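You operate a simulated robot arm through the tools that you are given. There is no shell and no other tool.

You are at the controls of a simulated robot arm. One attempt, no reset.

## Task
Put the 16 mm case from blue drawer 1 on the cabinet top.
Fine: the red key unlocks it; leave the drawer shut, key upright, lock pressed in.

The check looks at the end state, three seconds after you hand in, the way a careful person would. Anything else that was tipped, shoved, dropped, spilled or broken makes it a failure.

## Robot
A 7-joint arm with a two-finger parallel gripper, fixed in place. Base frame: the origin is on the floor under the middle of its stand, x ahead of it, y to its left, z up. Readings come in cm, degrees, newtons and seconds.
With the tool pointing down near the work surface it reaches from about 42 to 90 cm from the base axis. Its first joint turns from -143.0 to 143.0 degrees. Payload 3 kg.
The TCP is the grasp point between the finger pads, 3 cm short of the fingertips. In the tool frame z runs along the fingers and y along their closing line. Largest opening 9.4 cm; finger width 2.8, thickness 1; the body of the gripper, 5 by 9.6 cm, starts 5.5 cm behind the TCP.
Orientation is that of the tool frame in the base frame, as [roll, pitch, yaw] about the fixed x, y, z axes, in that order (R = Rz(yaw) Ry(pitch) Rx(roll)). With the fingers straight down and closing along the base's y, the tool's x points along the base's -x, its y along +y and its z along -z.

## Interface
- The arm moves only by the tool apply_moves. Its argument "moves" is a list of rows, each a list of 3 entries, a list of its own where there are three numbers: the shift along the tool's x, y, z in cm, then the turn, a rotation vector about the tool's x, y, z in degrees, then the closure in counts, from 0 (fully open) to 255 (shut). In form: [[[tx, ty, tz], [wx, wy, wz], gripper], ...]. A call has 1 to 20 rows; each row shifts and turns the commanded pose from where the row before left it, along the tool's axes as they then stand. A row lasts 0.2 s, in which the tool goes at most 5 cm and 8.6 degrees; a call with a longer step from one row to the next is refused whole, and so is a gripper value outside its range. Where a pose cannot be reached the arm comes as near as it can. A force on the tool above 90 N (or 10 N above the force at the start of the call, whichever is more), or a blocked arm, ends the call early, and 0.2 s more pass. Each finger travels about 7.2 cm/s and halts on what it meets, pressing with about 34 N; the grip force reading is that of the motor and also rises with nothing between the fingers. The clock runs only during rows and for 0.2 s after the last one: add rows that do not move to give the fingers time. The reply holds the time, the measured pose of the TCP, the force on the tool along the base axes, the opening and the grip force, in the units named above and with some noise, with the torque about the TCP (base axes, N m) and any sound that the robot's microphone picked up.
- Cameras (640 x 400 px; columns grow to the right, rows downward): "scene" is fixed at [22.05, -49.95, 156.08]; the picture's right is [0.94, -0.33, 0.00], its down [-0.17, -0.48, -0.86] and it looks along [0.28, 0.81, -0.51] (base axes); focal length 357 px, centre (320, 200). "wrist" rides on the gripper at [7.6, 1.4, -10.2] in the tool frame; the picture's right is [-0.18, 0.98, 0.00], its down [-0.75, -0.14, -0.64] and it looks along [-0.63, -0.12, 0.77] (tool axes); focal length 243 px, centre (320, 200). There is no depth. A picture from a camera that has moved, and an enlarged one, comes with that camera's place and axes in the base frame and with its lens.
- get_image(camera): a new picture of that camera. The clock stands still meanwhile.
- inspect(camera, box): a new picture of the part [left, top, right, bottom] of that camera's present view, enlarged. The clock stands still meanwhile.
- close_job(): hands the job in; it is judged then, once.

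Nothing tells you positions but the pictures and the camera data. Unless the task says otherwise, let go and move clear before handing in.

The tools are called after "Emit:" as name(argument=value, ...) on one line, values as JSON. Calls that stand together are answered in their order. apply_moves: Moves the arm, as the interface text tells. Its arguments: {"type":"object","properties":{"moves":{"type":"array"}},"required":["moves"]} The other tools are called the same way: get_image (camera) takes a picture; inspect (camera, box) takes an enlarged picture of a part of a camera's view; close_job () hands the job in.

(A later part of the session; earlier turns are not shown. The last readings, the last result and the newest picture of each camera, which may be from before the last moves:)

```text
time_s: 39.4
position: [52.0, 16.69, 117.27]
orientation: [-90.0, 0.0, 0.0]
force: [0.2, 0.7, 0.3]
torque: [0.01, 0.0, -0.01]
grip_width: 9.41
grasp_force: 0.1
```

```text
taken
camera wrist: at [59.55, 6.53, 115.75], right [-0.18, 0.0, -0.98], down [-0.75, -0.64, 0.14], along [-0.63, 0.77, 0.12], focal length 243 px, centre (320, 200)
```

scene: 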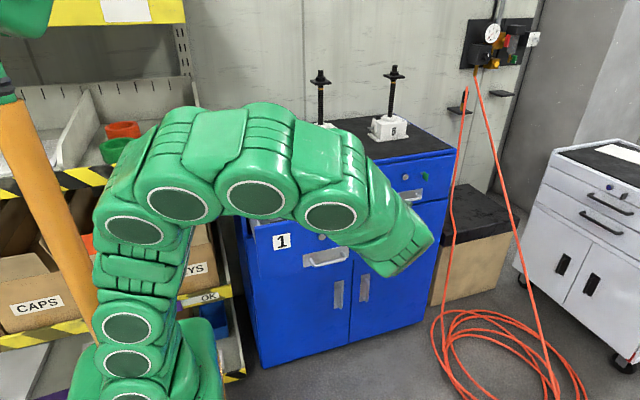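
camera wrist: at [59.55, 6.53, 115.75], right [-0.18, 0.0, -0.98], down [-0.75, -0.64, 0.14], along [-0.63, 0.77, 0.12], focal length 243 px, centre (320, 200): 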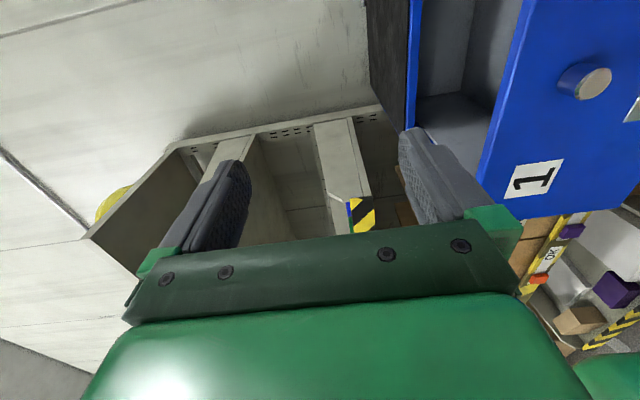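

I can see part of the drawer interior. I'll rotate the tool to point straight down, which puts the camera on the +x side, and move over so the camera looks into the drawer.

Emit:
apply_moves(moves=[[[0, 0, 0], [-8.18, 0, 0], 0], [[0, 0, 0], [-8.18, 0, 0], 0], [[0, 0, 0], [-8.18, 0, 0], 0], [[0, 0, 0], [-8.18, 0, 0], 0], [[0, 0, 0], [-8.18, 0, 0], 0], [[0, 0, 0], [-8.18, 0, 0], 0], [[0, 0, 0], [-8.18, 0, 0], 0], [[0, 0, 0], [-8.18, 0, 0], 0], [[0, 0, 0], [-8.18, 0, 0], 0], [[0, 0, 0], [-8.18, 0, 0], 0], [[0, 0, 0], [-8.2, 0, 0], 0], [[0, 0, 0], [0, 0, 0], 0]])

Emit:
get_image(camera="wrist")

Emit:
get_image(camera="scene")

```text
time_s: 42.0
position: [52.0, 16.67, 117.31]
orientation: [179.9, -0.1, -0.1]
force: [-0.1, 0.6, 0.8]
torque: [0.0, 0.0, -0.01]
grip_width: 9.42
grasp_force: 0.0
```

```text
taken
camera wrist: at [59.49, 15.3, 127.44], right [-0.18, -0.98, 0.0], down [-0.75, 0.14, 0.64], along [-0.63, 0.12, -0.77], focal length 243 px, centre (320, 200)
```

wrist: 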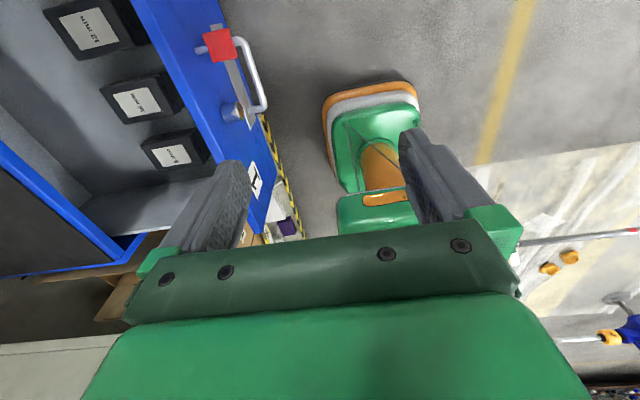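

```text
taken
```

scene: 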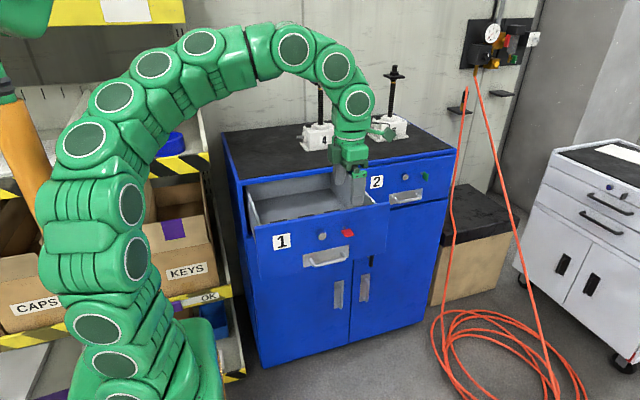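

Three black cases sit in a row near the drawer front. I'll zoom in on their labels.

Emit:
inspect(camera="wrist", box=[30, 0, 230, 190])

Emit:
inspect(camera="wrist", box=[90, 60, 218, 180])

Emit:
inspect(camera="wrist", box=[30, 0, 158, 80])

```text
2.11 times, centred on (130, 95) of wrist
camera zoom: at [59.49, 15.3, 127.44], right [-0.18, -0.98, 0.0], down [-0.75, 0.14, 0.64], along [-0.63, 0.12, -0.77], focal length 511 px, centre (720, 421)
```

zoom: 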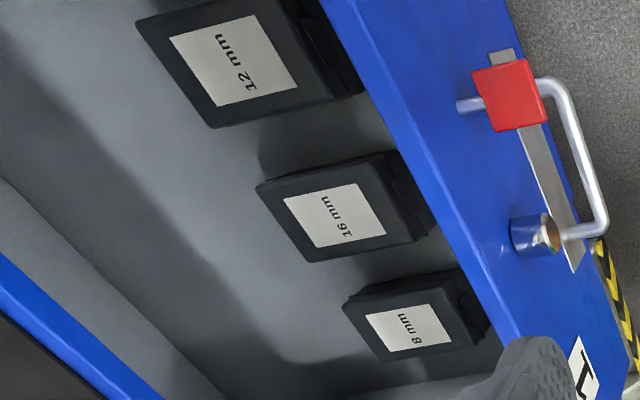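

```text
3.33 times, centred on (154, 120) of wrist
camera zoom: at [59.49, 15.3, 127.44], right [-0.18, -0.98, 0.0], down [-0.75, 0.14, 0.64], along [-0.63, 0.12, -0.77], focal length 809 px, centre (873, 467)
```

zoom: 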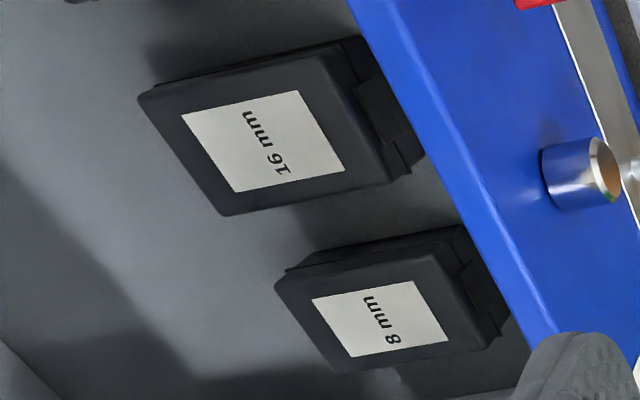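

```text
5.00 times, centred on (94, 40) of wrist
camera zoom: at [59.49, 15.3, 127.44], right [-0.18, -0.98, 0.0], down [-0.75, 0.14, 0.64], along [-0.63, 0.12, -0.77], focal length 1213 px, centre (1450, 1000)
```

zoom: 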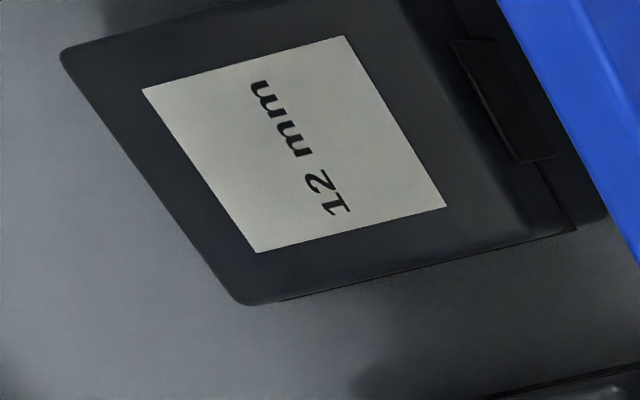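

The row is 12 mm, 16 mm (middle) and 8 mm. The 16 mm case is roughly at x 49–55, y 42–51.5. I want the tool down and closing along x, with the camera on the -y side away from the cabinet, so I'll rotate +90° about the tool axis and see whether the wrist allows it.

Emit:
apply_moves(moves=[[[0, 0, 0], [0, 0, 8.18], 0], [[0, 0, 0], [0, 0, 8.18], 0], [[0, 0, 0], [0, 0, 8.18], 0], [[0, 0, 0], [0, 0, 8.18], 0], [[0, 0, 0], [0, 0, 8.18], 0], [[0, 0, 0], [0, 0, 8.18], 0], [[0, 0, 0], [0, 0, 8.18], 0], [[0, 0, 0], [0, 0, 8.18], 0], [[0, 0, 0], [0, 0, 8.18], 0], [[0, 0, 0], [0, 0, 8.18], 0], [[0, 0, 0], [0, 0, 8.2], 0], [[0, 0, 0], [0, 0, 0], 0]])

Emit:
get_image(camera="wrist")

```text
time_s: 44.6
position: [25.42, -18.28, 119.35]
orientation: [-180.0, 0.0, -90.2]
force: [-0.8, -0.5, -0.2]
torque: [-0.02, 0.01, -0.02]
grip_width: 9.38
grasp_force: 0.1
out of reach, approached as far as the arm can: row 1, 2, 3, 4, 5, 6, 7, 8, 9, 10, 11
```

```text
taken
camera wrist: at [23.86, -25.89, 129.55], right [-0.98, 0.19, 0.0], down [0.14, 0.75, 0.64], along [0.12, 0.63, -0.77], focal length 243 px, centre (320, 200)
```

wrist: 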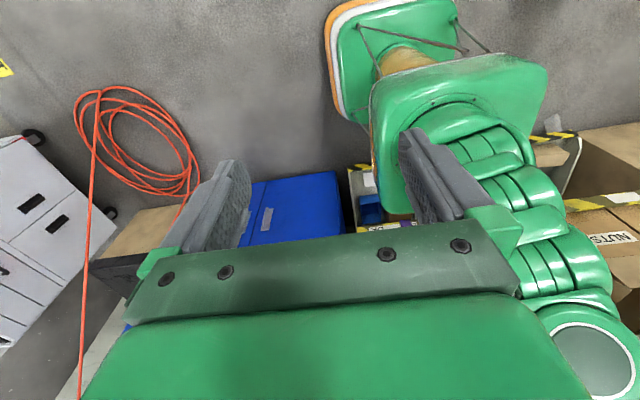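

That orientation is out of reach there: the arm swung away to (25, -18). I'll check the scene, then undo the turn step by step.

Emit:
get_image(camera="scene")

Emit:
apply_moves(moves=[[[0, 0, 0], [0, 0, -4], 0], [[0, 0, 0], [0, 0, -4], 0]])

```text
taken
```

scene: 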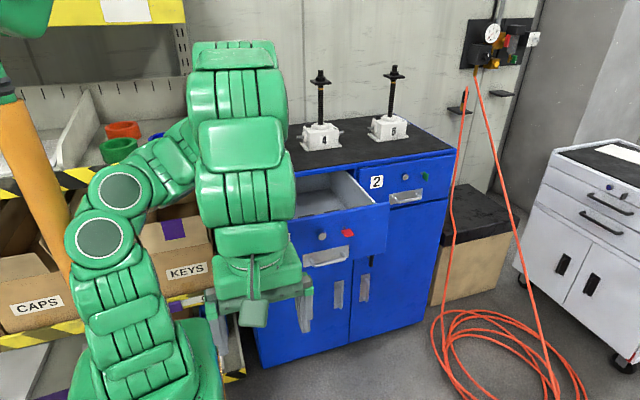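

```text
time_s: 45.2
position: [25.26, -18.48, 119.49]
orientation: [180.0, -0.1, -82.7]
force: [0.0, 0.4, 0.5]
torque: [0.01, -0.01, 0.02]
grip_width: 9.41
grasp_force: 0.0
```

The turn works in place but the position was lost, because that wrist direction is at its limit. I'll unwind the other way, where there should be much more range, first rotating in place at this clear spot.

Emit:
apply_moves(moves=[[[0, 0, 0], [0, 0, -8.5], 0], [[0, 0, 0], [0, 0, -8.5], 0], [[0, 0, 0], [0, 0, -8.5], 0], [[0, 0, 0], [0, 0, -8.5], 0], [[0, 0, 0], [0, 0, -8.5], 0], [[0, 0, 0], [0, 0, -8.5], 0], [[0, 0, 0], [0, 0, -8.5], 0], [[0, 0, 0], [0, 0, -8.5], 0], [[0, 0, 0], [0, 0, -8.5], 0], [[0, 0, 0], [0, 0, -8.5], 0]])

```text
time_s: 47.4
position: [25.12, -19.19, 118.66]
orientation: [-179.0, 1.0, 1.5]
force: [0.1, -0.3, 0.4]
torque: [-0.04, 0.01, 0.02]
grip_width: 9.4
grasp_force: 0.0
```

Emit:
apply_moves(moves=[[[2.4, -1.5, -0.2], [0, 0, 0], 0], [[2.4, -1.5, -0.2], [0, 0, 0], 0], [[2.4, -1.5, -0.2], [0, 0, 0], 0], [[2.4, -2.5, -0.2], [0, 0, 0], 0], [[2.4, -3, -0.2], [0, 0, 0], 0], [[2.4, -3, -0.2], [0, 0, 0], 0], [[2.4, -3, -0.2], [0, 0, 0], 0], [[2.4, -3, -0.2], [0, 0, 0], 0], [[2.4, -3, -0.2], [0, 0, 0], 0], [[2.4, -3, -0.2], [0, 0, 0], 0], [[2.4, -3, -0.2], [0, 0, 0], 0], [[0, 0, 0], [0, 0, 0], 0]])

Emit:
get_image(camera="scene")

```text
time_s: 50.0
position: [50.53, 11.25, 121.7]
orientation: [180.0, -0.1, 3.0]
force: [0.6, 0.1, 0.0]
torque: [0.0, -0.01, 0.01]
grip_width: 9.38
grasp_force: 0.1
```

```text
taken
```

scene: 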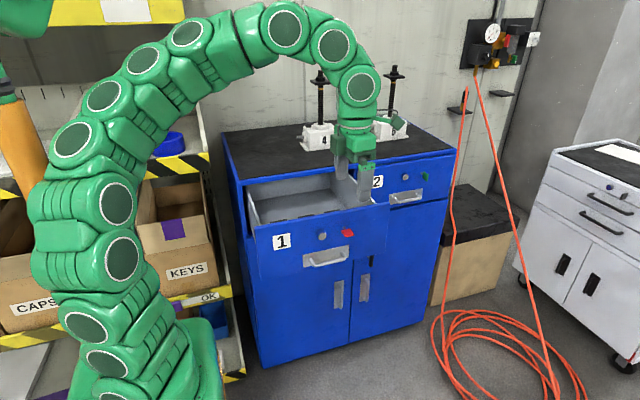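

The arm is back in its usual posture at (50.5, 11, 122). Now I unwind the other way and check position as I go.

Emit:
apply_moves(moves=[[[0, 0, 0], [0, 0, -8.5], 0], [[0, 0, 0], [0, 0, -8.5], 0], [[0, 0, 0], [0, 0, -8.5], 0], [[0, 0, 0], [0, 0, -8.5], 0], [[0, 0, 0], [0, 0, -8.5], 0], [[0, 0, 0], [0, 0, -8.5], 0], [[0, 0, 0], [0, 0, -8.5], 0], [[0, 0, 0], [0, 0, -8.5], 0], [[0, 0, 0], [0, 0, -8.5], 0], [[0, 0, 0], [0, 0, -8.5], 0], [[0, 0, 0], [0, 0, -8.5], 0], [[0, 0, 0], [0, 0, -8.5], 0], [[0, 0, 0], [0, 0, -8.5], 0], [[0, 0, 0], [0, 0, -8.5], 0], [[0, 0, 0], [0, 0, -8.5], 0], [[0, 0, 0], [0, 0, -8.5], 0], [[0, 0, 0], [0, 0, -8.5], 0], [[0, 0, 0], [0, 0, -8.5], 0], [[0, 0, 0], [0, 0, -8.5], 0], [[0, 0, 0], [0, 0, -8.5], 0]])

```text
time_s: 54.2
position: [50.49, 11.07, 121.56]
orientation: [-180.0, 0.1, 173.1]
force: [0.5, -0.6, -0.6]
torque: [-0.02, -0.02, 0.01]
grip_width: 9.41
grasp_force: 0.0
```

Yaw 173° reached with position held. I'll move over the drawer, still high, which eases the wrist, then keep unwinding in small checks.

Emit:
apply_moves(moves=[[[0.166, 3.8, 0], [0, 0, 0], 0], [[0.166, 3.8, 0], [0, 0, 0], 0], [[0.166, 3.8, 0], [0, 0, 0], 0], [[0.166, 3.8, 0], [0, 0, 0], 0], [[0.166, 3.8, 0], [0, 0, 0], 0], [[0, 0, 0], [0, 0, -8.5], 0], [[0, 0, 0], [0, 0, -8.5], 0], [[0, 0, 0], [0, 0, -8.5], 0], [[0, 0, 0], [0, 0, 0], 0]])

Emit:
get_image(camera="wrist")

```text
time_s: 56.2
position: [51.97, 30.06, 121.65]
orientation: [179.8, -0.1, -161.5]
force: [0.0, -0.4, -0.4]
torque: [0.0, 0.0, -0.01]
grip_width: 9.4
grasp_force: 0.0
```

```text
taken
camera wrist: at [44.17, 29.04, 131.76], right [-0.14, 0.99, 0.0], down [0.76, 0.11, 0.64], along [0.64, 0.09, -0.77], focal length 243 px, centre (320, 200)
```

wrist: 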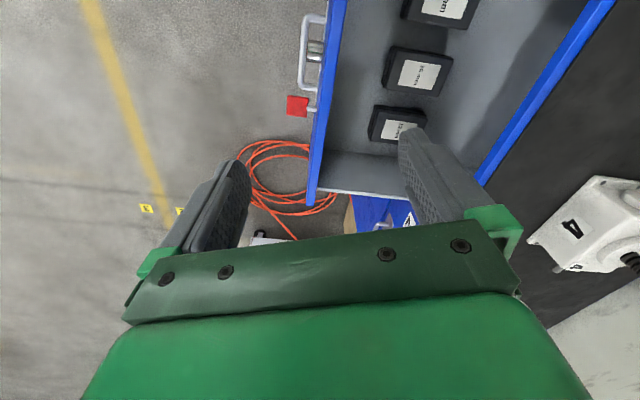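

Still holding position at yaw -161.5°. Continuing in small batches.

Emit:
apply_moves(moves=[[[0, 0, 0], [0, 0, -8.5], 0], [[0, 0, 0], [0, 0, -8.5], 0], [[0, 0, 0], [0, 0, -8.5], 0], [[0, 0, 0], [0, 0, -8.5], 0]])

```text
time_s: 57.2
position: [52.09, 30.16, 121.55]
orientation: [179.9, 0.1, -127.5]
force: [0.1, -0.4, 0.7]
torque: [-0.01, 0.0, 0.0]
grip_width: 9.4
grasp_force: 0.0
```

Emit:
apply_moves(moves=[[[0, 0, 0], [0, 0, -7.5], 0], [[0, 0, 0], [0, 0, -7.5], 0]])

```text
time_s: 57.8
position: [51.68, 30.08, 121.65]
orientation: [179.9, 0.0, -112.3]
force: [0.4, 0.6, 0.0]
torque: [0.02, -0.04, 0.0]
grip_width: 9.42
grasp_force: 0.1
```

Emit:
apply_moves(moves=[[[0, 0, 0], [0, 0, -7.5], 0], [[0, 0, 0], [0, 0, -7.4], 0]])

```text
time_s: 58.4
position: [51.88, 30.06, 121.62]
orientation: [-179.9, 0.1, -97.5]
force: [-0.4, -0.3, -0.1]
torque: [-0.02, 0.0, -0.01]
grip_width: 9.41
grasp_force: 0.1
```

Emit:
apply_moves(moves=[[[0, 0, 0], [0, 0, -3.75], 0], [[0, 0, 0], [0, 0, -3.75], 0], [[0, 0, 0], [0, 0, 0], 0]])

Emit:
get_image(camera="wrist")

Emit:
get_image(camera="scene")

```text
time_s: 59.2
position: [51.98, 30.11, 121.66]
orientation: [179.9, 0.0, -90.1]
force: [-0.4, 0.0, -0.2]
torque: [0.0, -0.01, 0.0]
grip_width: 9.39
grasp_force: 0.1
```

```text
taken
camera wrist: at [50.4, 22.52, 131.76], right [-0.98, 0.19, 0.0], down [0.14, 0.75, 0.64], along [0.12, 0.63, -0.77], focal length 243 px, centre (320, 200)
```

wrist: 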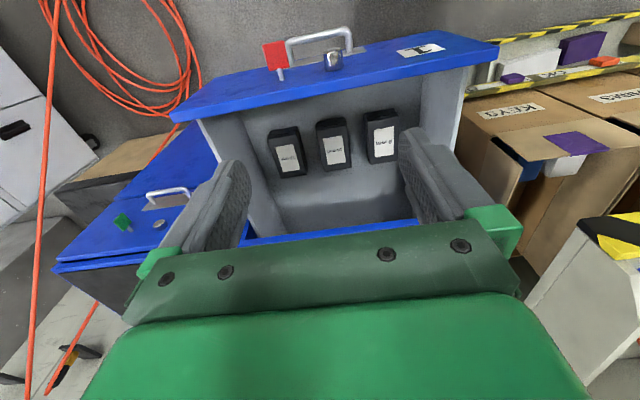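

```text
taken
```

scene: 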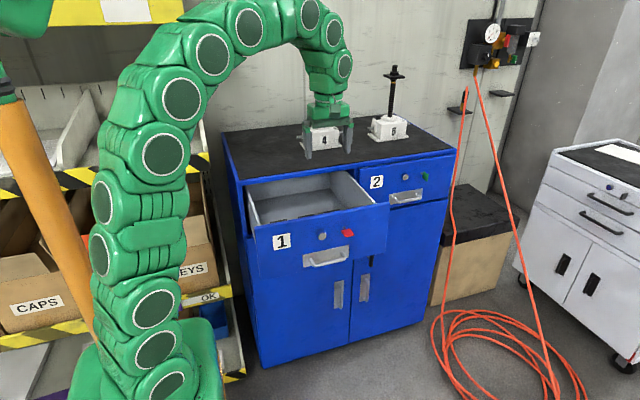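

The wrist now points down, closing along x, with the camera on the open side. I'll zoom in on the cases from here.

Emit:
inspect(camera="wrist", box=[240, 90, 432, 210])

Emit:
inspect(camera="wrist", box=[300, 105, 372, 180])

```text
3.33 times, centred on (336, 150) of wrist
camera zoom: at [50.4, 22.52, 131.76], right [-0.98, 0.19, 0.0], down [0.14, 0.75, 0.64], along [0.12, 0.63, -0.77], focal length 809 px, centre (267, 367)
```

zoom: 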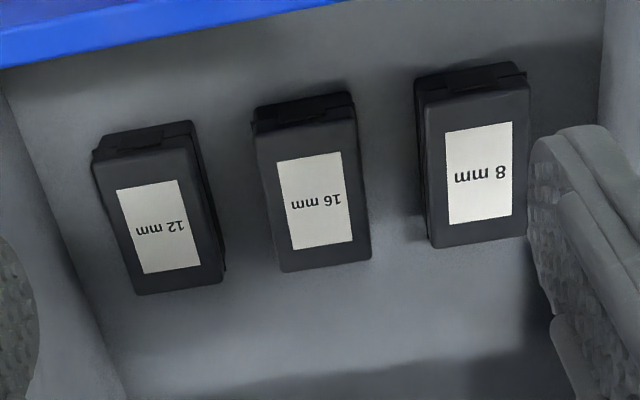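

```text
5.33 times, centred on (336, 142) of wrist
camera zoom: at [50.4, 22.52, 131.76], right [-0.98, 0.19, 0.0], down [0.14, 0.75, 0.64], along [0.12, 0.63, -0.77], focal length 1294 px, centre (235, 507)
```

zoom: 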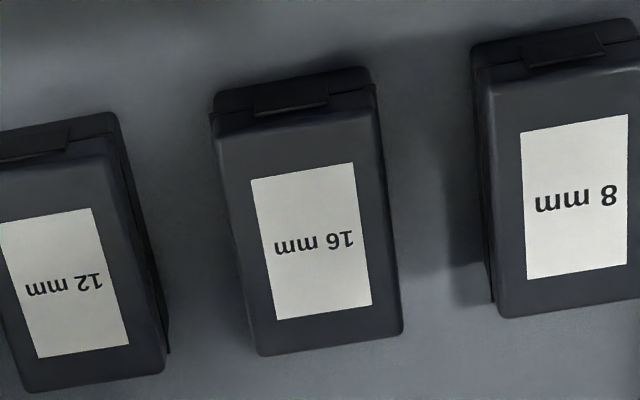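

Triangulated, the 16 mm case lid is at z≈86.8, x 48.8–54.6, y 42–51.8, centred on (51.7, 46.9). There are about 3.3 cm gaps to its neighbours. I'll move above it with the gripper at 8 cm opening and check alignment before descending.

Emit:
apply_moves(moves=[[[-4.2, 0.05, 0], [0, 0, 0], 38], [[-4.2, 0.05, 0], [0, 0, 0], 38], [[-4.2, 0.05, 0], [0, 0, 0], 38], [[-4.2, 0.05, 0], [0, 0, 0], 38], [[0, 0, 4], [0, 0, 0], 38], [[0, 0, 4], [0, 0, 0], 38], [[0, 0, 4], [0, 0, 0], 38], [[0, 0, 4], [0, 0, 0], 38], [[0, 0, 3], [0, 0, 0], 38], [[0, 0, 0], [0, 0, 0], 38]])

Emit:
get_image(camera="wrist")

Emit:
inspect(camera="wrist", box=[200, 80, 456, 240])

Emit:
get_image(camera="scene")

```text
time_s: 61.4
position: [51.83, 46.94, 102.64]
orientation: [180.0, 0.0, -90.1]
force: [-0.2, -0.2, -0.5]
torque: [-0.02, 0.01, 0.02]
grip_width: 7.99
grasp_force: 0.0
```

```text
taken
camera wrist: at [50.3, 39.31, 112.76], right [-0.98, 0.19, 0.0], down [0.14, 0.75, 0.64], along [0.12, 0.63, -0.77], focal length 243 px, centre (320, 200)
```

wrist: 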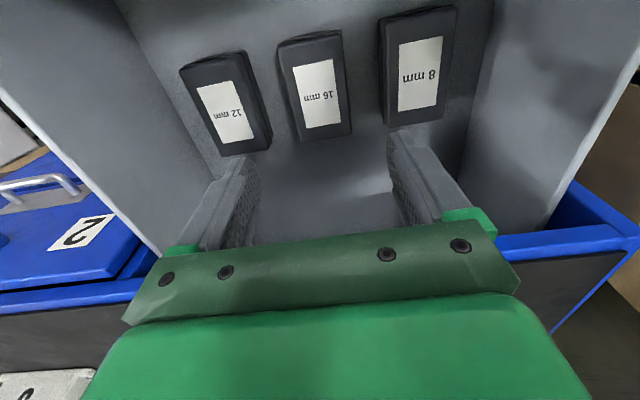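

```text
2.50 times, centred on (328, 160) of wrist
camera zoom: at [50.3, 39.31, 112.76], right [-0.98, 0.19, 0.0], down [0.14, 0.75, 0.64], along [0.12, 0.63, -0.77], focal length 606 px, centre (300, 300)
```

zoom: 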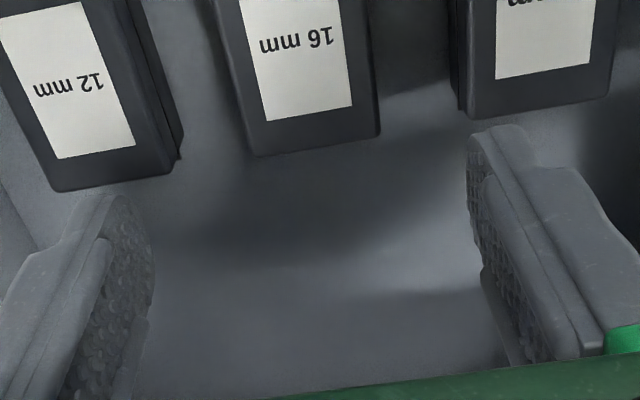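

```text
taken
```

scene: 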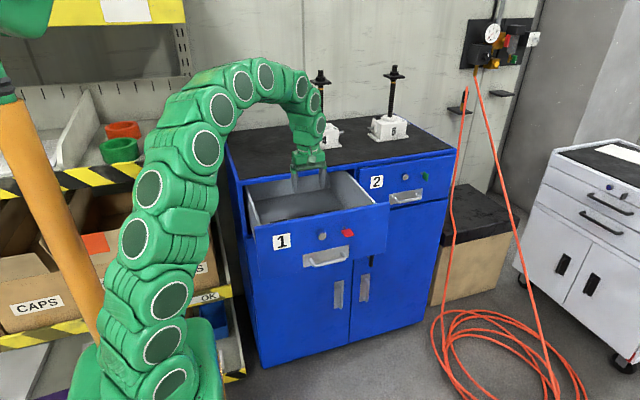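

Alignment agrees: lid centre (51.8, 47.0), top at z≈86.9. I'll descend until the tips are level with the lid and check the gaps again.

Emit:
apply_moves(moves=[[[0, 0, 4], [0, 0, 0], 38], [[0, 0, 4], [0, 0, 0], 38], [[0, 0, 3], [0, 0, 0], 38], [[0, 0, 1.2], [0, 0, 0], 38], [[0, 0, 0], [0, 0, 0], 38]])

Emit:
get_image(camera="wrist")

Emit:
inspect(camera="wrist", box=[160, 80, 480, 280])

```text
time_s: 62.6
position: [51.93, 46.86, 90.45]
orientation: [180.0, 0.0, -90.1]
force: [-0.2, 0.1, -0.5]
torque: [0.0, -0.05, 0.0]
grip_width: 7.97
grasp_force: 0.0
```

```text
taken
camera wrist: at [50.31, 39.33, 100.56], right [-0.98, 0.19, 0.0], down [0.14, 0.75, 0.64], along [0.12, 0.63, -0.77], focal length 243 px, centre (320, 200)
```

wrist: 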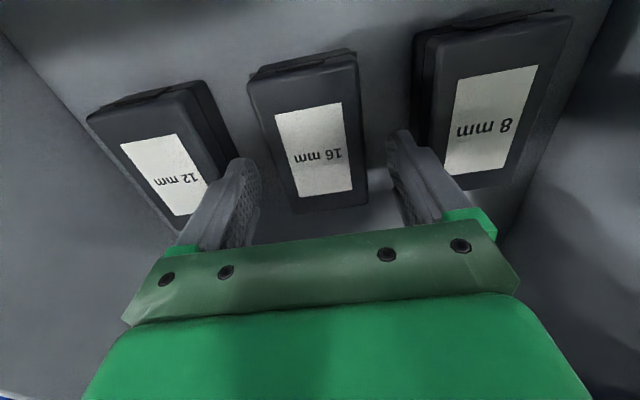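

```text
2.00 times, centred on (320, 180) of wrist
camera zoom: at [50.31, 39.33, 100.56], right [-0.98, 0.19, 0.0], down [0.14, 0.75, 0.64], along [0.12, 0.63, -0.77], focal length 485 px, centre (320, 240)
```

zoom: 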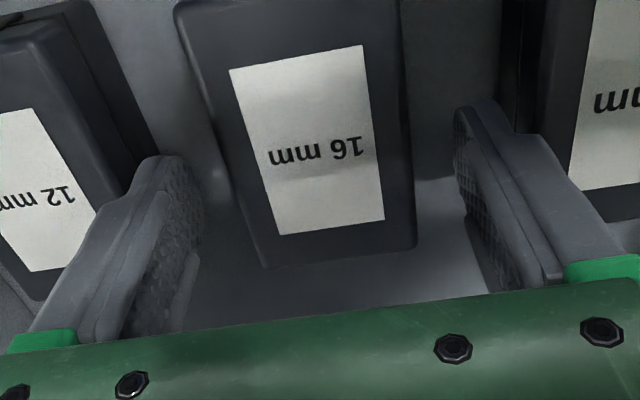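

Both fingers have about 1.2 cm clearance to the neighbouring cases and about 1 cm to the 16 mm case. I'll descend the last 3.8 cm, keeping the tips above the drawer floor.

Emit:
apply_moves(moves=[[[0, 0.1, 1.5], [0, 0, 0], 38], [[0, 0, 1.3], [0, 0, 0], 38], [[0, 0, 1.0], [0, 0, 0], 38], [[0, 0, 0], [0, 0, 0], 38]])

Emit:
get_image(camera="wrist")

```text
time_s: 63.6
position: [51.74, 46.87, 86.57]
orientation: [-180.0, 0.0, -90.2]
force: [0.8, -0.2, 0.2]
torque: [0.01, -0.02, -0.03]
grip_width: 7.99
grasp_force: 0.0
```

```text
taken
camera wrist: at [50.17, 39.32, 96.68], right [-0.98, 0.19, 0.0], down [0.14, 0.75, 0.64], along [0.12, 0.63, -0.77], focal length 243 px, centre (320, 200)
```

wrist: 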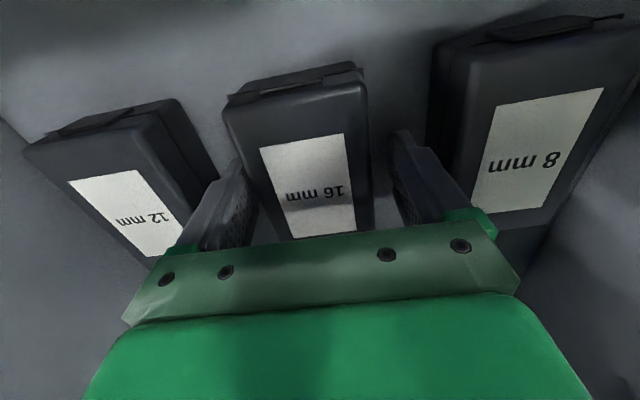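

The case sits between the fingers with no contact anywhere. Closing on it.

Emit:
apply_moves(moves=[[[0, 0, 0], [0, 0, 0], 70], [[0, 0, 0], [0, 0, 0], 90], [[0, 0, 0], [0, 0, 0], 110], [[0, 0, 0], [0, 0, 0], 180], [[0, 0, 0], [0, 0, 0], 255], [[0, 0, 0], [0, 0, 0], 255]])

Emit:
get_image(camera="wrist")

```text
time_s: 65.0
position: [51.68, 46.91, 86.58]
orientation: [180.0, 0.0, -90.1]
force: [0.7, -0.1, 0.3]
torque: [0.01, -0.03, -0.01]
grip_width: 6.61
grasp_force: 34.0
```

```text
taken
camera wrist: at [50.17, 39.31, 96.68], right [-0.98, 0.19, 0.0], down [0.14, 0.75, 0.64], along [0.12, 0.63, -0.77], focal length 243 px, centre (320, 200)
```

wrist: 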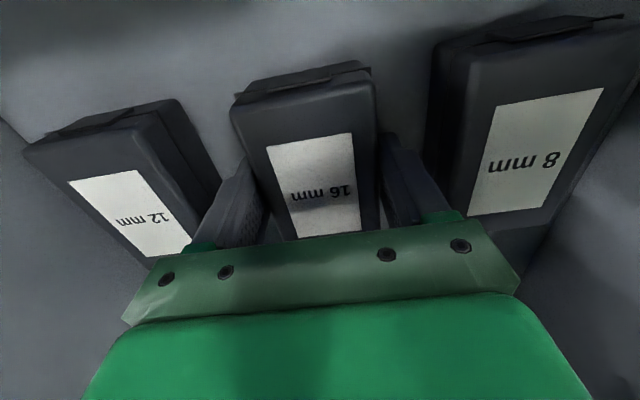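

Gripped at 6.6 cm on the base rim with 34 N. I'll lift slowly and check that it's held level.

Emit:
apply_moves(moves=[[[0, 0, -0.5], [0, 0, 0], 255], [[0, 0, -0.8], [0, 0, 0], 255], [[0, 0, -1], [0, 0, 0], 255], [[0, 0, -1], [0, 0, 0], 255], [[0, 0, -1], [0, 0, 0], 255], [[0, 0, 0], [0, 0, 0], 255]])

Emit:
get_image(camera="wrist")

```text
time_s: 66.4
position: [51.7, 46.88, 90.93]
orientation: [-180.0, 0.0, -90.1]
force: [0.3, -0.4, -2.8]
torque: [0.01, 0.0, 0.0]
grip_width: 6.62
grasp_force: 34.1
```

```text
taken
camera wrist: at [50.14, 39.34, 100.99], right [-0.98, 0.19, 0.0], down [0.14, 0.75, 0.64], along [0.12, 0.63, -0.77], focal length 243 px, centre (320, 200)
```

wrist: 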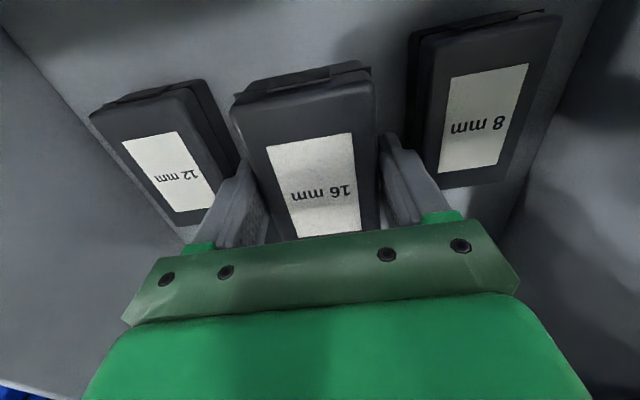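

The case is in hand: about 2.8 N load, level, neighbours untouched. Next I lift it straight up clear of the cabinet top.

Emit:
apply_moves(moves=[[[0, 0, -1.5], [0, 0, 0], 255], [[0, 0, -2.5], [0, 0, 0], 255], [[0, 0, -2.5], [0, 0, 0], 255], [[0, 0, -2.5], [0, 0, 0], 255], [[0, 0, -2.5], [0, 0, 0], 255], [[0, 0, -2.5], [0, 0, 0], 255], [[0, 0, -2.5], [0, 0, 0], 255], [[0, 0, -2.5], [0, 0, 0], 255], [[0, 0, -2.5], [0, 0, 0], 255], [[0, 0, -2.5], [0, 0, 0], 255], [[0, 0, -2], [0, 0, 0], 255], [[0, 0, -1], [0, 0, 0], 255], [[0, 0, 0], [0, 0, 0], 255]])

Emit:
get_image(camera="scene")

Emit:
get_image(camera="wrist")

```text
time_s: 69.2
position: [51.63, 46.86, 117.91]
orientation: [-180.0, -0.1, -90.0]
force: [0.0, -0.5, -3.4]
torque: [0.03, 0.02, -0.01]
grip_width: 6.63
grasp_force: 34.3
```

```text
taken
```

scene: 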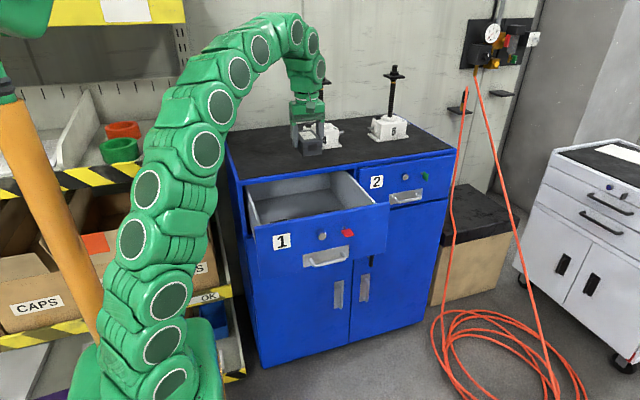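

```text
taken
camera wrist: at [50.16, 39.39, 127.99], right [-0.98, 0.19, 0.0], down [0.14, 0.75, 0.64], along [0.12, 0.63, -0.77], focal length 243 px, centre (320, 200)
```

wrist: 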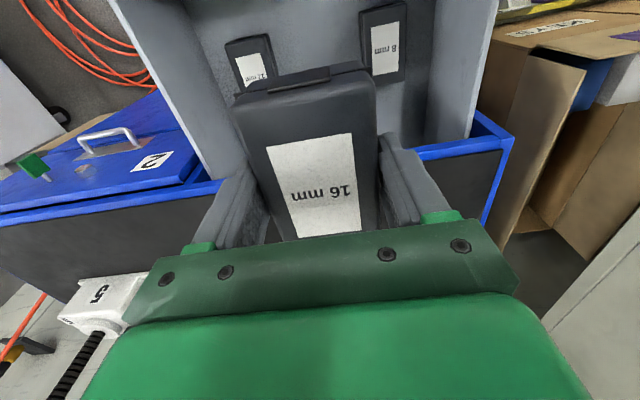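

Now I carry it over the free front-left area of the cabinet top, about (46, 64), well left of jack 4.

Emit:
apply_moves(moves=[[[-1.2, 0.4, 0], [0, 0, 0], 255], [[-2, 0.65, 0], [0, 0, 0], 255], [[-2.2, 0.7, 0], [0, 0, 0], 255], [[-2.2, 0.7, 0], [0, 0, 0], 255], [[-2.2, 0.7, 0], [0, 0, 0], 255], [[-2.2, 0.7, 0], [0, 0, 0], 255], [[-2.2, 0.7, 0], [0, 0, 0], 255], [[-2, 0.65, 0], [0, 0, 0], 255], [[-1.2, 0.4, 0], [0, 0, 0], 255], [[0, 0, 0], [0, 0, 0], 255]])

Emit:
get_image(camera="scene")

Emit:
get_image(camera="wrist")

Emit:
inspect(camera="scene", box=[200, 70, 400, 195])

```text
time_s: 71.4
position: [47.13, 61.03, 117.75]
orientation: [-180.0, -0.1, -90.0]
force: [0.6, 0.7, -4.0]
torque: [0.0, -0.01, 0.04]
grip_width: 6.63
grasp_force: 34.2
out of reach, approached as far as the arm can: row 8, 9
```

```text
taken
```

scene: 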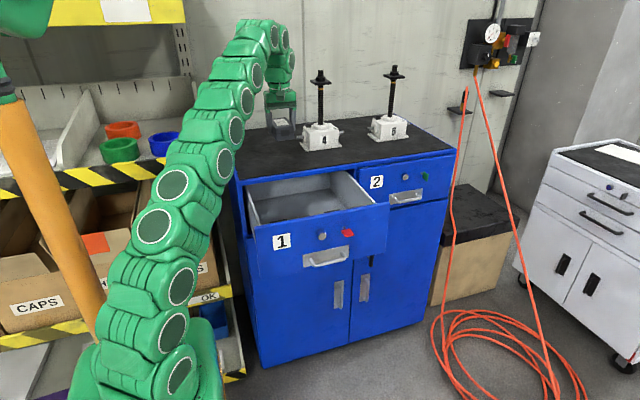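

```text
taken
camera wrist: at [45.64, 53.57, 128.02], right [-0.98, 0.19, 0.0], down [0.14, 0.75, 0.64], along [0.12, 0.63, -0.77], focal length 243 px, centre (320, 200)
```

wrist: 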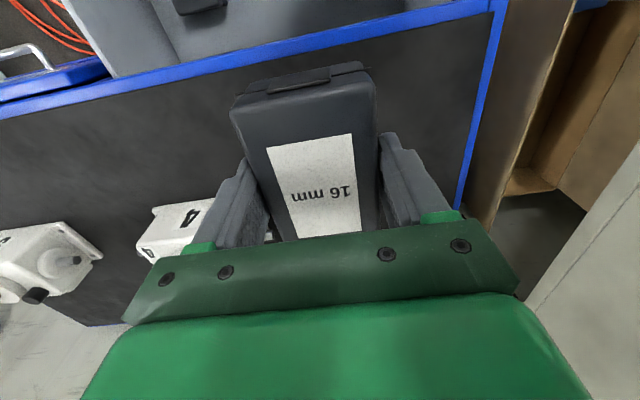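

```text
3.20 times, centred on (300, 132) of scene
camera zoom: at [22.05, -49.95, 156.08], right [0.94, -0.33, 0.0], down [-0.17, -0.48, -0.86], along [0.28, 0.81, -0.51], focal length 1143 px, centre (384, 416)
```

zoom: 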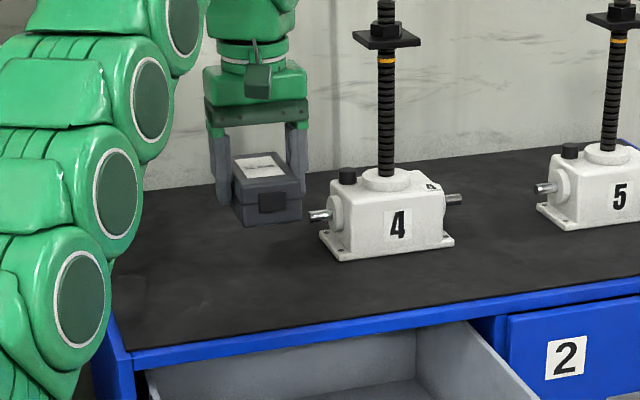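

The arm is at its reach limit at this height, (47.1, 61.0). The cabinet's front rim looks to be at y≈55.7–57, so I'd like the case a bit further in. I'll lower first, which gives more reach, then extend.

Emit:
apply_moves(moves=[[[0, 0, 1.5], [0, 0, 0], 255], [[0, 0, 2], [0, 0, 0], 255], [[0, 0, 2], [0, 0, 0], 255], [[0, 0, 1.5], [0, 0, 0], 255], [[0, 0, 0.5], [0, 0, 0], 255], [[0, 0, 0], [0, 0, 0], 255]])

Emit:
apply_moves(moves=[[[-0.5, 0, 0], [0, 0, 0], 255], [[-0.8, 0, 0], [0, 0, 0], 255], [[-0.8, 0, 0], [0, 0, 0], 255], [[-0.5, 0, 0], [0, 0, 0], 255], [[-0.3, 0, 0], [0, 0, 0], 255], [[0, 0, 0], [0, 0, 0], 255]])

Emit:
inspect(camera="scene", box=[200, 70, 400, 195])

Emit:
get_image(camera="wrist")

```text
time_s: 72.8
position: [47.19, 61.11, 110.48]
orientation: [-180.0, 0.0, -90.1]
force: [-0.4, -0.2, -4.0]
torque: [-0.01, 0.0, 0.01]
grip_width: 6.62
grasp_force: 34.3
```

```text
time_s: 74.2
position: [47.14, 63.94, 110.52]
orientation: [179.9, 0.0, -90.1]
force: [0.9, -0.3, -3.1]
torque: [-0.03, 0.03, 0.01]
grip_width: 6.63
grasp_force: 34.1
```

```text
3.20 times, centred on (300, 132) of scene
camera zoom: at [22.05, -49.95, 156.08], right [0.94, -0.33, 0.0], down [-0.17, -0.48, -0.86], along [0.28, 0.81, -0.51], focal length 1143 px, centre (384, 416)
```

zoom: 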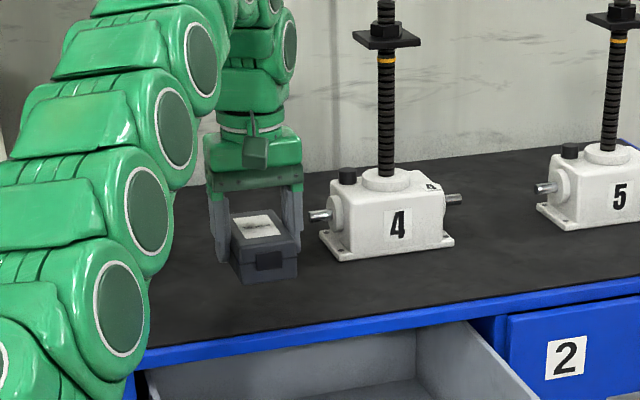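

```text
taken
camera wrist: at [45.63, 56.44, 120.56], right [-0.98, 0.19, 0.0], down [0.14, 0.75, 0.64], along [0.12, 0.63, -0.77], focal length 243 px, centre (320, 200)
```

wrist: 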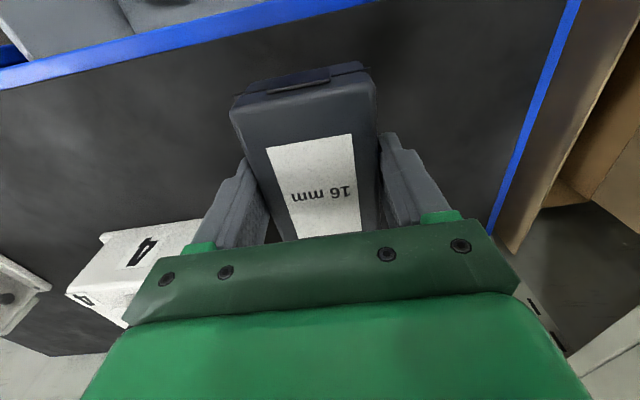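

The case is over (47.1, 63.9), bottom at about z≈107. I'll lower it in stages and feel for contact with the top, which I expect at TCP z≈106.

Emit:
apply_moves(moves=[[[0, 0, 0.8], [0, 0, 0], 255], [[0, 0, 0.8], [0, 0, 0], 255], [[0, 0, 0.6], [0, 0, 0], 255], [[0, 0, 0.4], [0, 0, 0], 255], [[0, 0, 0], [0, 0, 0], 255]])

Emit:
apply_moves(moves=[[[0, 0, 0.3], [0, 0, 0], 255], [[0, 0, 0], [0, 0, 0], 255]])

Emit:
apply_moves(moves=[[[0, 0, 0.3], [0, 0, 0], 255], [[0, 0, 0], [0, 0, 0], 255]])

Emit:
inspect(camera="scene", box=[240, 110, 340, 175])

```text
time_s: 75.4
position: [47.14, 64.01, 107.81]
orientation: [-180.0, 0.0, -90.1]
force: [0.4, -0.4, -2.5]
torque: [0.03, 0.01, -0.04]
grip_width: 6.67
grasp_force: 34.2
```

```text
time_s: 76.0
position: [47.08, 64.11, 107.47]
orientation: [-179.9, 0.0, -90.1]
force: [0.0, -0.2, -3.4]
torque: [-0.02, -0.03, 0.0]
grip_width: 6.63
grasp_force: 34.2
```

```text
time_s: 76.6
position: [47.16, 64.06, 107.1]
orientation: [-180.0, 0.1, -90.0]
force: [-0.3, -0.1, -4.0]
torque: [0.02, 0.01, 0.03]
grip_width: 6.62
grasp_force: 34.3
```

```text
6.15 times, centred on (290, 142) of scene
camera zoom: at [22.05, -49.95, 156.08], right [0.94, -0.33, 0.0], down [-0.17, -0.48, -0.86], along [0.28, 0.81, -0.51], focal length 2198 px, centre (505, 554)
```

zoom: 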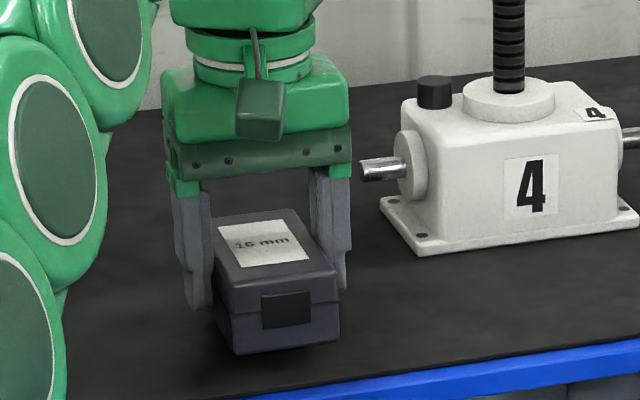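

No contact yet. The case is hovering just above its shadow, so I keep going down in fine steps.

Emit:
apply_moves(moves=[[[0, 0, 0.25], [0, 0, 0], 255], [[0, 0, 0], [0, 0, 0], 255]])

Emit:
apply_moves(moves=[[[0, 0, 0.25], [0, 0, 0], 255], [[0, 0, 0], [0, 0, 0], 255]])

Emit:
apply_moves(moves=[[[0, 0, 0.2], [0, 0, 0], 255], [[0, 0, 0], [0, 0, 0], 255]])

```text
time_s: 77.2
position: [47.19, 63.98, 107.05]
orientation: [-180.0, 0.0, -90.0]
force: [0.5, 0.1, -3.3]
torque: [0.04, 0.03, 0.0]
grip_width: 6.61
grasp_force: 34.2
```

```text
time_s: 77.8
position: [47.12, 64.04, 106.69]
orientation: [-179.9, 0.0, -90.1]
force: [0.8, -0.2, -3.2]
torque: [0.0, -0.03, 0.0]
grip_width: 6.6
grasp_force: 34.2
```

```text
time_s: 78.4
position: [47.16, 64.0, 106.45]
orientation: [180.0, 0.0, -90.1]
force: [-0.6, -0.9, -2.8]
torque: [-0.01, 0.0, -0.01]
grip_width: 6.65
grasp_force: 34.3
```

Emit:
apply_moves(moves=[[[0, 0, 0.2], [0, 0, 0], 255], [[0, 0, 0], [0, 0, 0], 255]])

Emit:
inspect(camera="scene", box=[240, 110, 340, 175])

```text
time_s: 79.0
position: [47.11, 64.02, 106.26]
orientation: [-179.9, 0.0, -90.1]
force: [1.2, -0.1, -3.6]
torque: [-0.02, 0.03, -0.02]
grip_width: 6.6
grasp_force: 34.3
```

```text
6.15 times, centred on (290, 142) of scene
camera zoom: at [22.05, -49.95, 156.08], right [0.94, -0.33, 0.0], down [-0.17, -0.48, -0.86], along [0.28, 0.81, -0.51], focal length 2198 px, centre (505, 554)
```

zoom: 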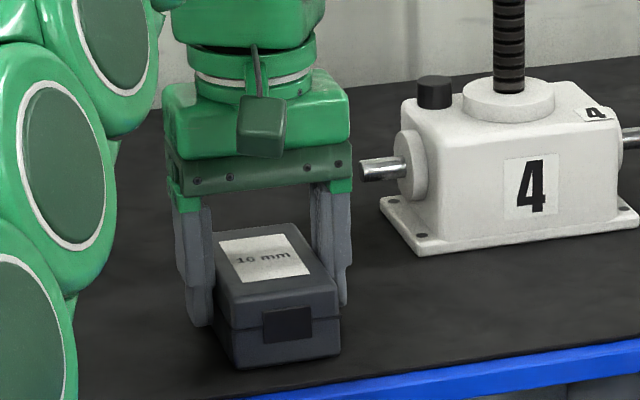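

Still hanging. From the picture the top surface is nearer z≈101.5, so about 1 cm remains. Continuing in small steps.

Emit:
apply_moves(moves=[[[0, 0, 0.25], [0, 0, 0], 255], [[0, 0, 0], [0, 0, 0], 255]])

Emit:
apply_moves(moves=[[[0, 0, 0.2], [0, 0, 0], 255], [[0, 0, 0], [0, 0, 0], 255]])

Emit:
apply_moves(moves=[[[0, 0, 0.15], [0, 0, 0], 255], [[0, 0, 0], [0, 0, 0], 255]])

```text
time_s: 79.6
position: [47.11, 64.09, 106.12]
orientation: [180.0, 0.0, -90.1]
force: [-1.0, 1.7, 7.8]
torque: [-0.5, 0.19, -0.02]
grip_width: 6.64
grasp_force: 34.2
```

```text
time_s: 80.2
position: [47.18, 63.97, 106.09]
orientation: [-179.9, 0.0, -90.0]
force: [-5.3, 0.9, 32.8]
torque: [0.04, 0.08, -0.01]
grip_width: 6.59
grasp_force: 34.1
```

```text
time_s: 80.8
position: [47.14, 63.99, 105.78]
orientation: [-179.9, 0.1, -90.1]
force: [-2.3, 1.1, 33.9]
torque: [0.03, 0.02, 0.01]
grip_width: 6.63
grasp_force: 33.9
```

Contact at TCP z≈106 with about 33 N of support, and the case sits flat. I'll ease off the push and release.

Emit:
apply_moves(moves=[[[0, 0, -0.15], [0, 0, 0], 255], [[0, 0, 0], [0, 0, 0], 255]])

Emit:
apply_moves(moves=[[[0, 0, 0], [0, 0, 0], 70], [[0, 0, 0], [0, 0, 0], 55], [[0, 0, 0], [0, 0, 0], 38], [[0, 0, 0], [0, 0, 0], 38]])

Emit:
get_image(camera="wrist")

Emit:
inspect(camera="scene", box=[240, 110, 340, 175])

```text
time_s: 81.4
position: [47.17, 63.97, 105.81]
orientation: [179.9, -0.2, -90.0]
force: [1.3, 4.0, 4.3]
torque: [0.52, -0.26, 0.06]
grip_width: 6.6
grasp_force: 34.4
```

```text
time_s: 82.4
position: [47.23, 64.05, 105.85]
orientation: [180.0, 0.0, -90.0]
force: [-0.1, 0.9, -0.2]
torque: [-0.06, 0.03, 0.01]
grip_width: 8.02
grasp_force: 0.1
```

```text
taken
camera wrist: at [45.62, 56.46, 116.02], right [-0.98, 0.19, 0.0], down [0.14, 0.75, 0.64], along [0.12, 0.63, -0.77], focal length 243 px, centre (320, 200)
```

wrist: 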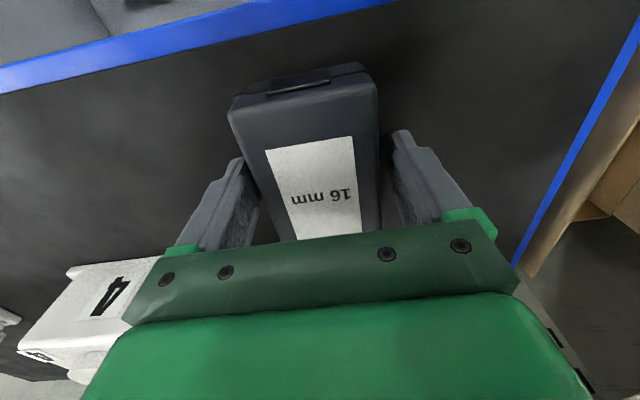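

```text
6.15 times, centred on (290, 142) of scene
camera zoom: at [22.05, -49.95, 156.08], right [0.94, -0.33, 0.0], down [-0.17, -0.48, -0.86], along [0.28, 0.81, -0.51], focal length 2198 px, centre (505, 554)
```

zoom: 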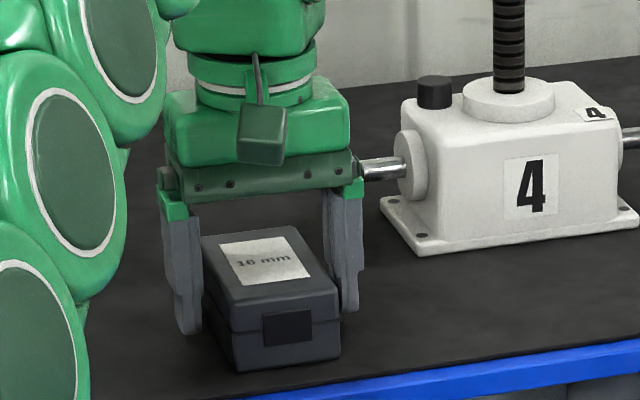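

The case stands on the cabinet top. I'll open fully for clearance and lift straight up.

Emit:
apply_moves(moves=[[[0, 0, 0], [0, 0, 0], 0], [[0, 0, 0], [0, 0, 0], 0], [[0, 0, -0.8], [0, 0, 0], 0], [[0, 0, -1.5], [0, 0, 0], 0], [[0, 0, -2], [0, 0, 0], 0], [[0, 0, -2.5], [0, 0, 0], 0], [[0, 0, -2.5], [0, 0, 0], 0], [[0, 0, 0], [0, 0, 0], 0]])

Emit:
get_image(camera="wrist")

Emit:
inspect(camera="scene", box=[200, 70, 400, 195])

```text
time_s: 84.2
position: [47.08, 63.82, 114.76]
orientation: [-179.9, 0.0, -90.1]
force: [-0.2, 0.1, -0.7]
torque: [-0.02, 0.01, -0.02]
grip_width: 9.42
grasp_force: 0.1
out of reach, approached as far as the arm can: row 7
```

```text
taken
camera wrist: at [45.47, 56.25, 124.9], right [-0.98, 0.19, 0.0], down [0.14, 0.75, 0.64], along [0.12, 0.63, -0.77], focal length 243 px, centre (320, 200)
```

wrist: 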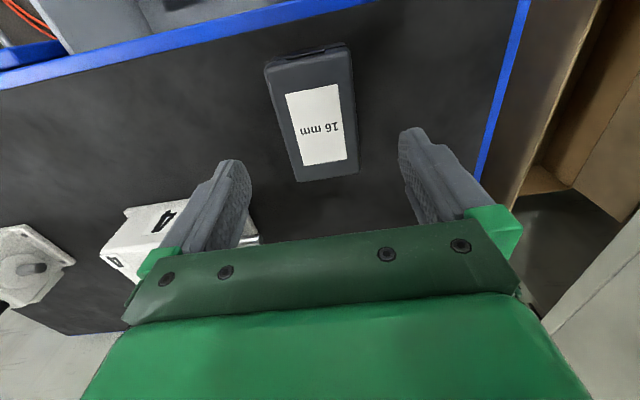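

```text
3.20 times, centred on (300, 132) of scene
camera zoom: at [22.05, -49.95, 156.08], right [0.94, -0.33, 0.0], down [-0.17, -0.48, -0.86], along [0.28, 0.81, -0.51], focal length 1143 px, centre (384, 416)
```

zoom: 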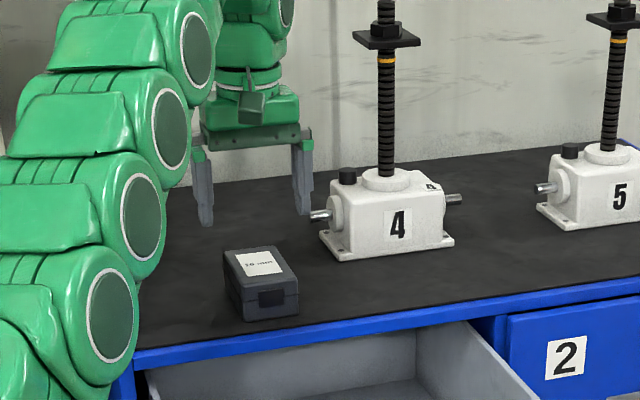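

The 16 mm case is on the top, clear of everything, and the gripper is free. Next I retreat toward -y, then unwind the wrist to the proven horizontal posture for shutting the drawer and turning the key back.

Emit:
apply_moves(moves=[[[3.5, -0.4, 0], [0, 0, 0], 0], [[3.8, -0.5, -0.7], [0, 0, 0], 0], [[3.8, -0.5, -0.8], [0, 0, 0], 0], [[3.8, -0.5, -0.8], [0, 0, 0], 0], [[3.8, -0.5, -0.8], [0, 0, 0], 0], [[3.8, -0.5, -0.8], [0, 0, 0], 0], [[3.8, -0.5, -0.8], [0, 0, 0], 0], [[3.8, -0.5, -0.8], [0, 0, 0], 0], [[3.7, -0.5, -0.8], [0, 0, 0], 0], [[0, 0, 0], [0, 0, 0], 0]])

Emit:
apply_moves(moves=[[[0, 0, 0], [0, 0, 8.45], 0], [[0, 0, 0], [0, 0, 8.45], 0], [[0, 0, 0], [0, 0, 8.45], 0], [[0, 0, 0], [0, 0, 8.45], 0], [[0, 0, 0], [0, 0, 8.45], 0], [[0, 0, 0], [0, 0, 8.45], 0], [[0, 0, 0], [0, 0, 8.45], 0], [[0, 0, 0], [0, 0, 8.45], 0], [[0, 0, 0], [0, 0, 8.45], 0], [[0, 0, 0], [0, 0, 8.45], 0], [[0, 0, 0], [0, 0, 8.45], 0], [[0, 0, 0], [0, 0, 8.45], 0]])

```text
time_s: 86.4
position: [51.29, 30.0, 121.02]
orientation: [180.0, 0.1, -90.1]
force: [-0.3, -0.2, 0.0]
torque: [0.02, -0.01, -0.02]
grip_width: 9.41
grasp_force: 0.1
```

```text
time_s: 89.0
position: [51.32, 29.97, 120.94]
orientation: [-179.9, 0.1, 168.4]
force: [-0.2, 0.2, -0.3]
torque: [-0.01, 0.02, -0.04]
grip_width: 9.42
grasp_force: 0.0
```

Emit:
apply_moves(moves=[[[-0.626, -3.34, 0], [0, 0, 0], 0], [[-0.626, -3.34, 0], [0, 0, 0], 0], [[-0.626, -3.34, 0], [0, 0, 0], 0], [[-0.626, -3.34, 0], [0, 0, 0], 0], [[-0.626, -3.34, 0], [0, 0, 0], 0], [[0, 0, 0], [0, 0, 8.4], 0], [[0, 0, 0], [0, 0, 8.4], 0], [[0, 0, 0], [0, 0, 8.4], 0], [[0, 0, 0], [0, 0, 8.4], 0], [[0, 0, 0], [0, 0, 8.4], 0], [[0, 0, 0], [0, 0, 8.4], 0], [[0, 0, 0], [0, 0, 8.4], 0], [[0, 0, 0], [0, 0, 8.4], 0], [[0, 0, 0], [0, 0, 8.4], 0], [[0, 0, 0], [0, 0, 8.4], 0]])

Emit:
apply_moves(moves=[[[0, 0, 0], [0, 0, 8.4], 0], [[0, 0, 0], [0, 0, 8.4], 0], [[0, 0, 0], [0, 0, 8.4], 0], [[0, 0, 0], [0, 0, 8.4], 0], [[0, 0, 0], [0, 0, 8.4], 0], [[0, 0, 0], [0, 0, 8.4], 0], [[0, 0, 0], [0, 0, 8.4], 0], [[0, 0, 0], [0, 0, 8.4], 0], [[0, 0, 0], [0, 0, 8.4], 0]])

```text
time_s: 92.2
position: [51.05, 13.09, 120.95]
orientation: [179.8, 0.0, 84.3]
force: [1.0, 0.1, 0.3]
torque: [0.03, 0.02, 0.0]
grip_width: 9.37
grasp_force: 0.1
```

```text
time_s: 94.2
position: [51.11, 12.97, 121.07]
orientation: [-180.0, -0.1, 8.8]
force: [0.3, -0.5, -0.6]
torque: [-0.01, -0.02, 0.01]
grip_width: 9.4
grasp_force: 0.1
```

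Emit:
apply_moves(moves=[[[0, 0, 0], [0, 0, 4.4], 0], [[0, 0, 0], [0, 0, 4.4], 0], [[0, 0, 0], [0, 0, 0], 0]])

```text
time_s: 95.0
position: [51.05, 13.05, 120.87]
orientation: [180.0, 0.0, 0.1]
force: [0.3, 0.3, -0.2]
torque: [0.01, -0.01, 0.0]
grip_width: 9.39
grasp_force: 0.0
```

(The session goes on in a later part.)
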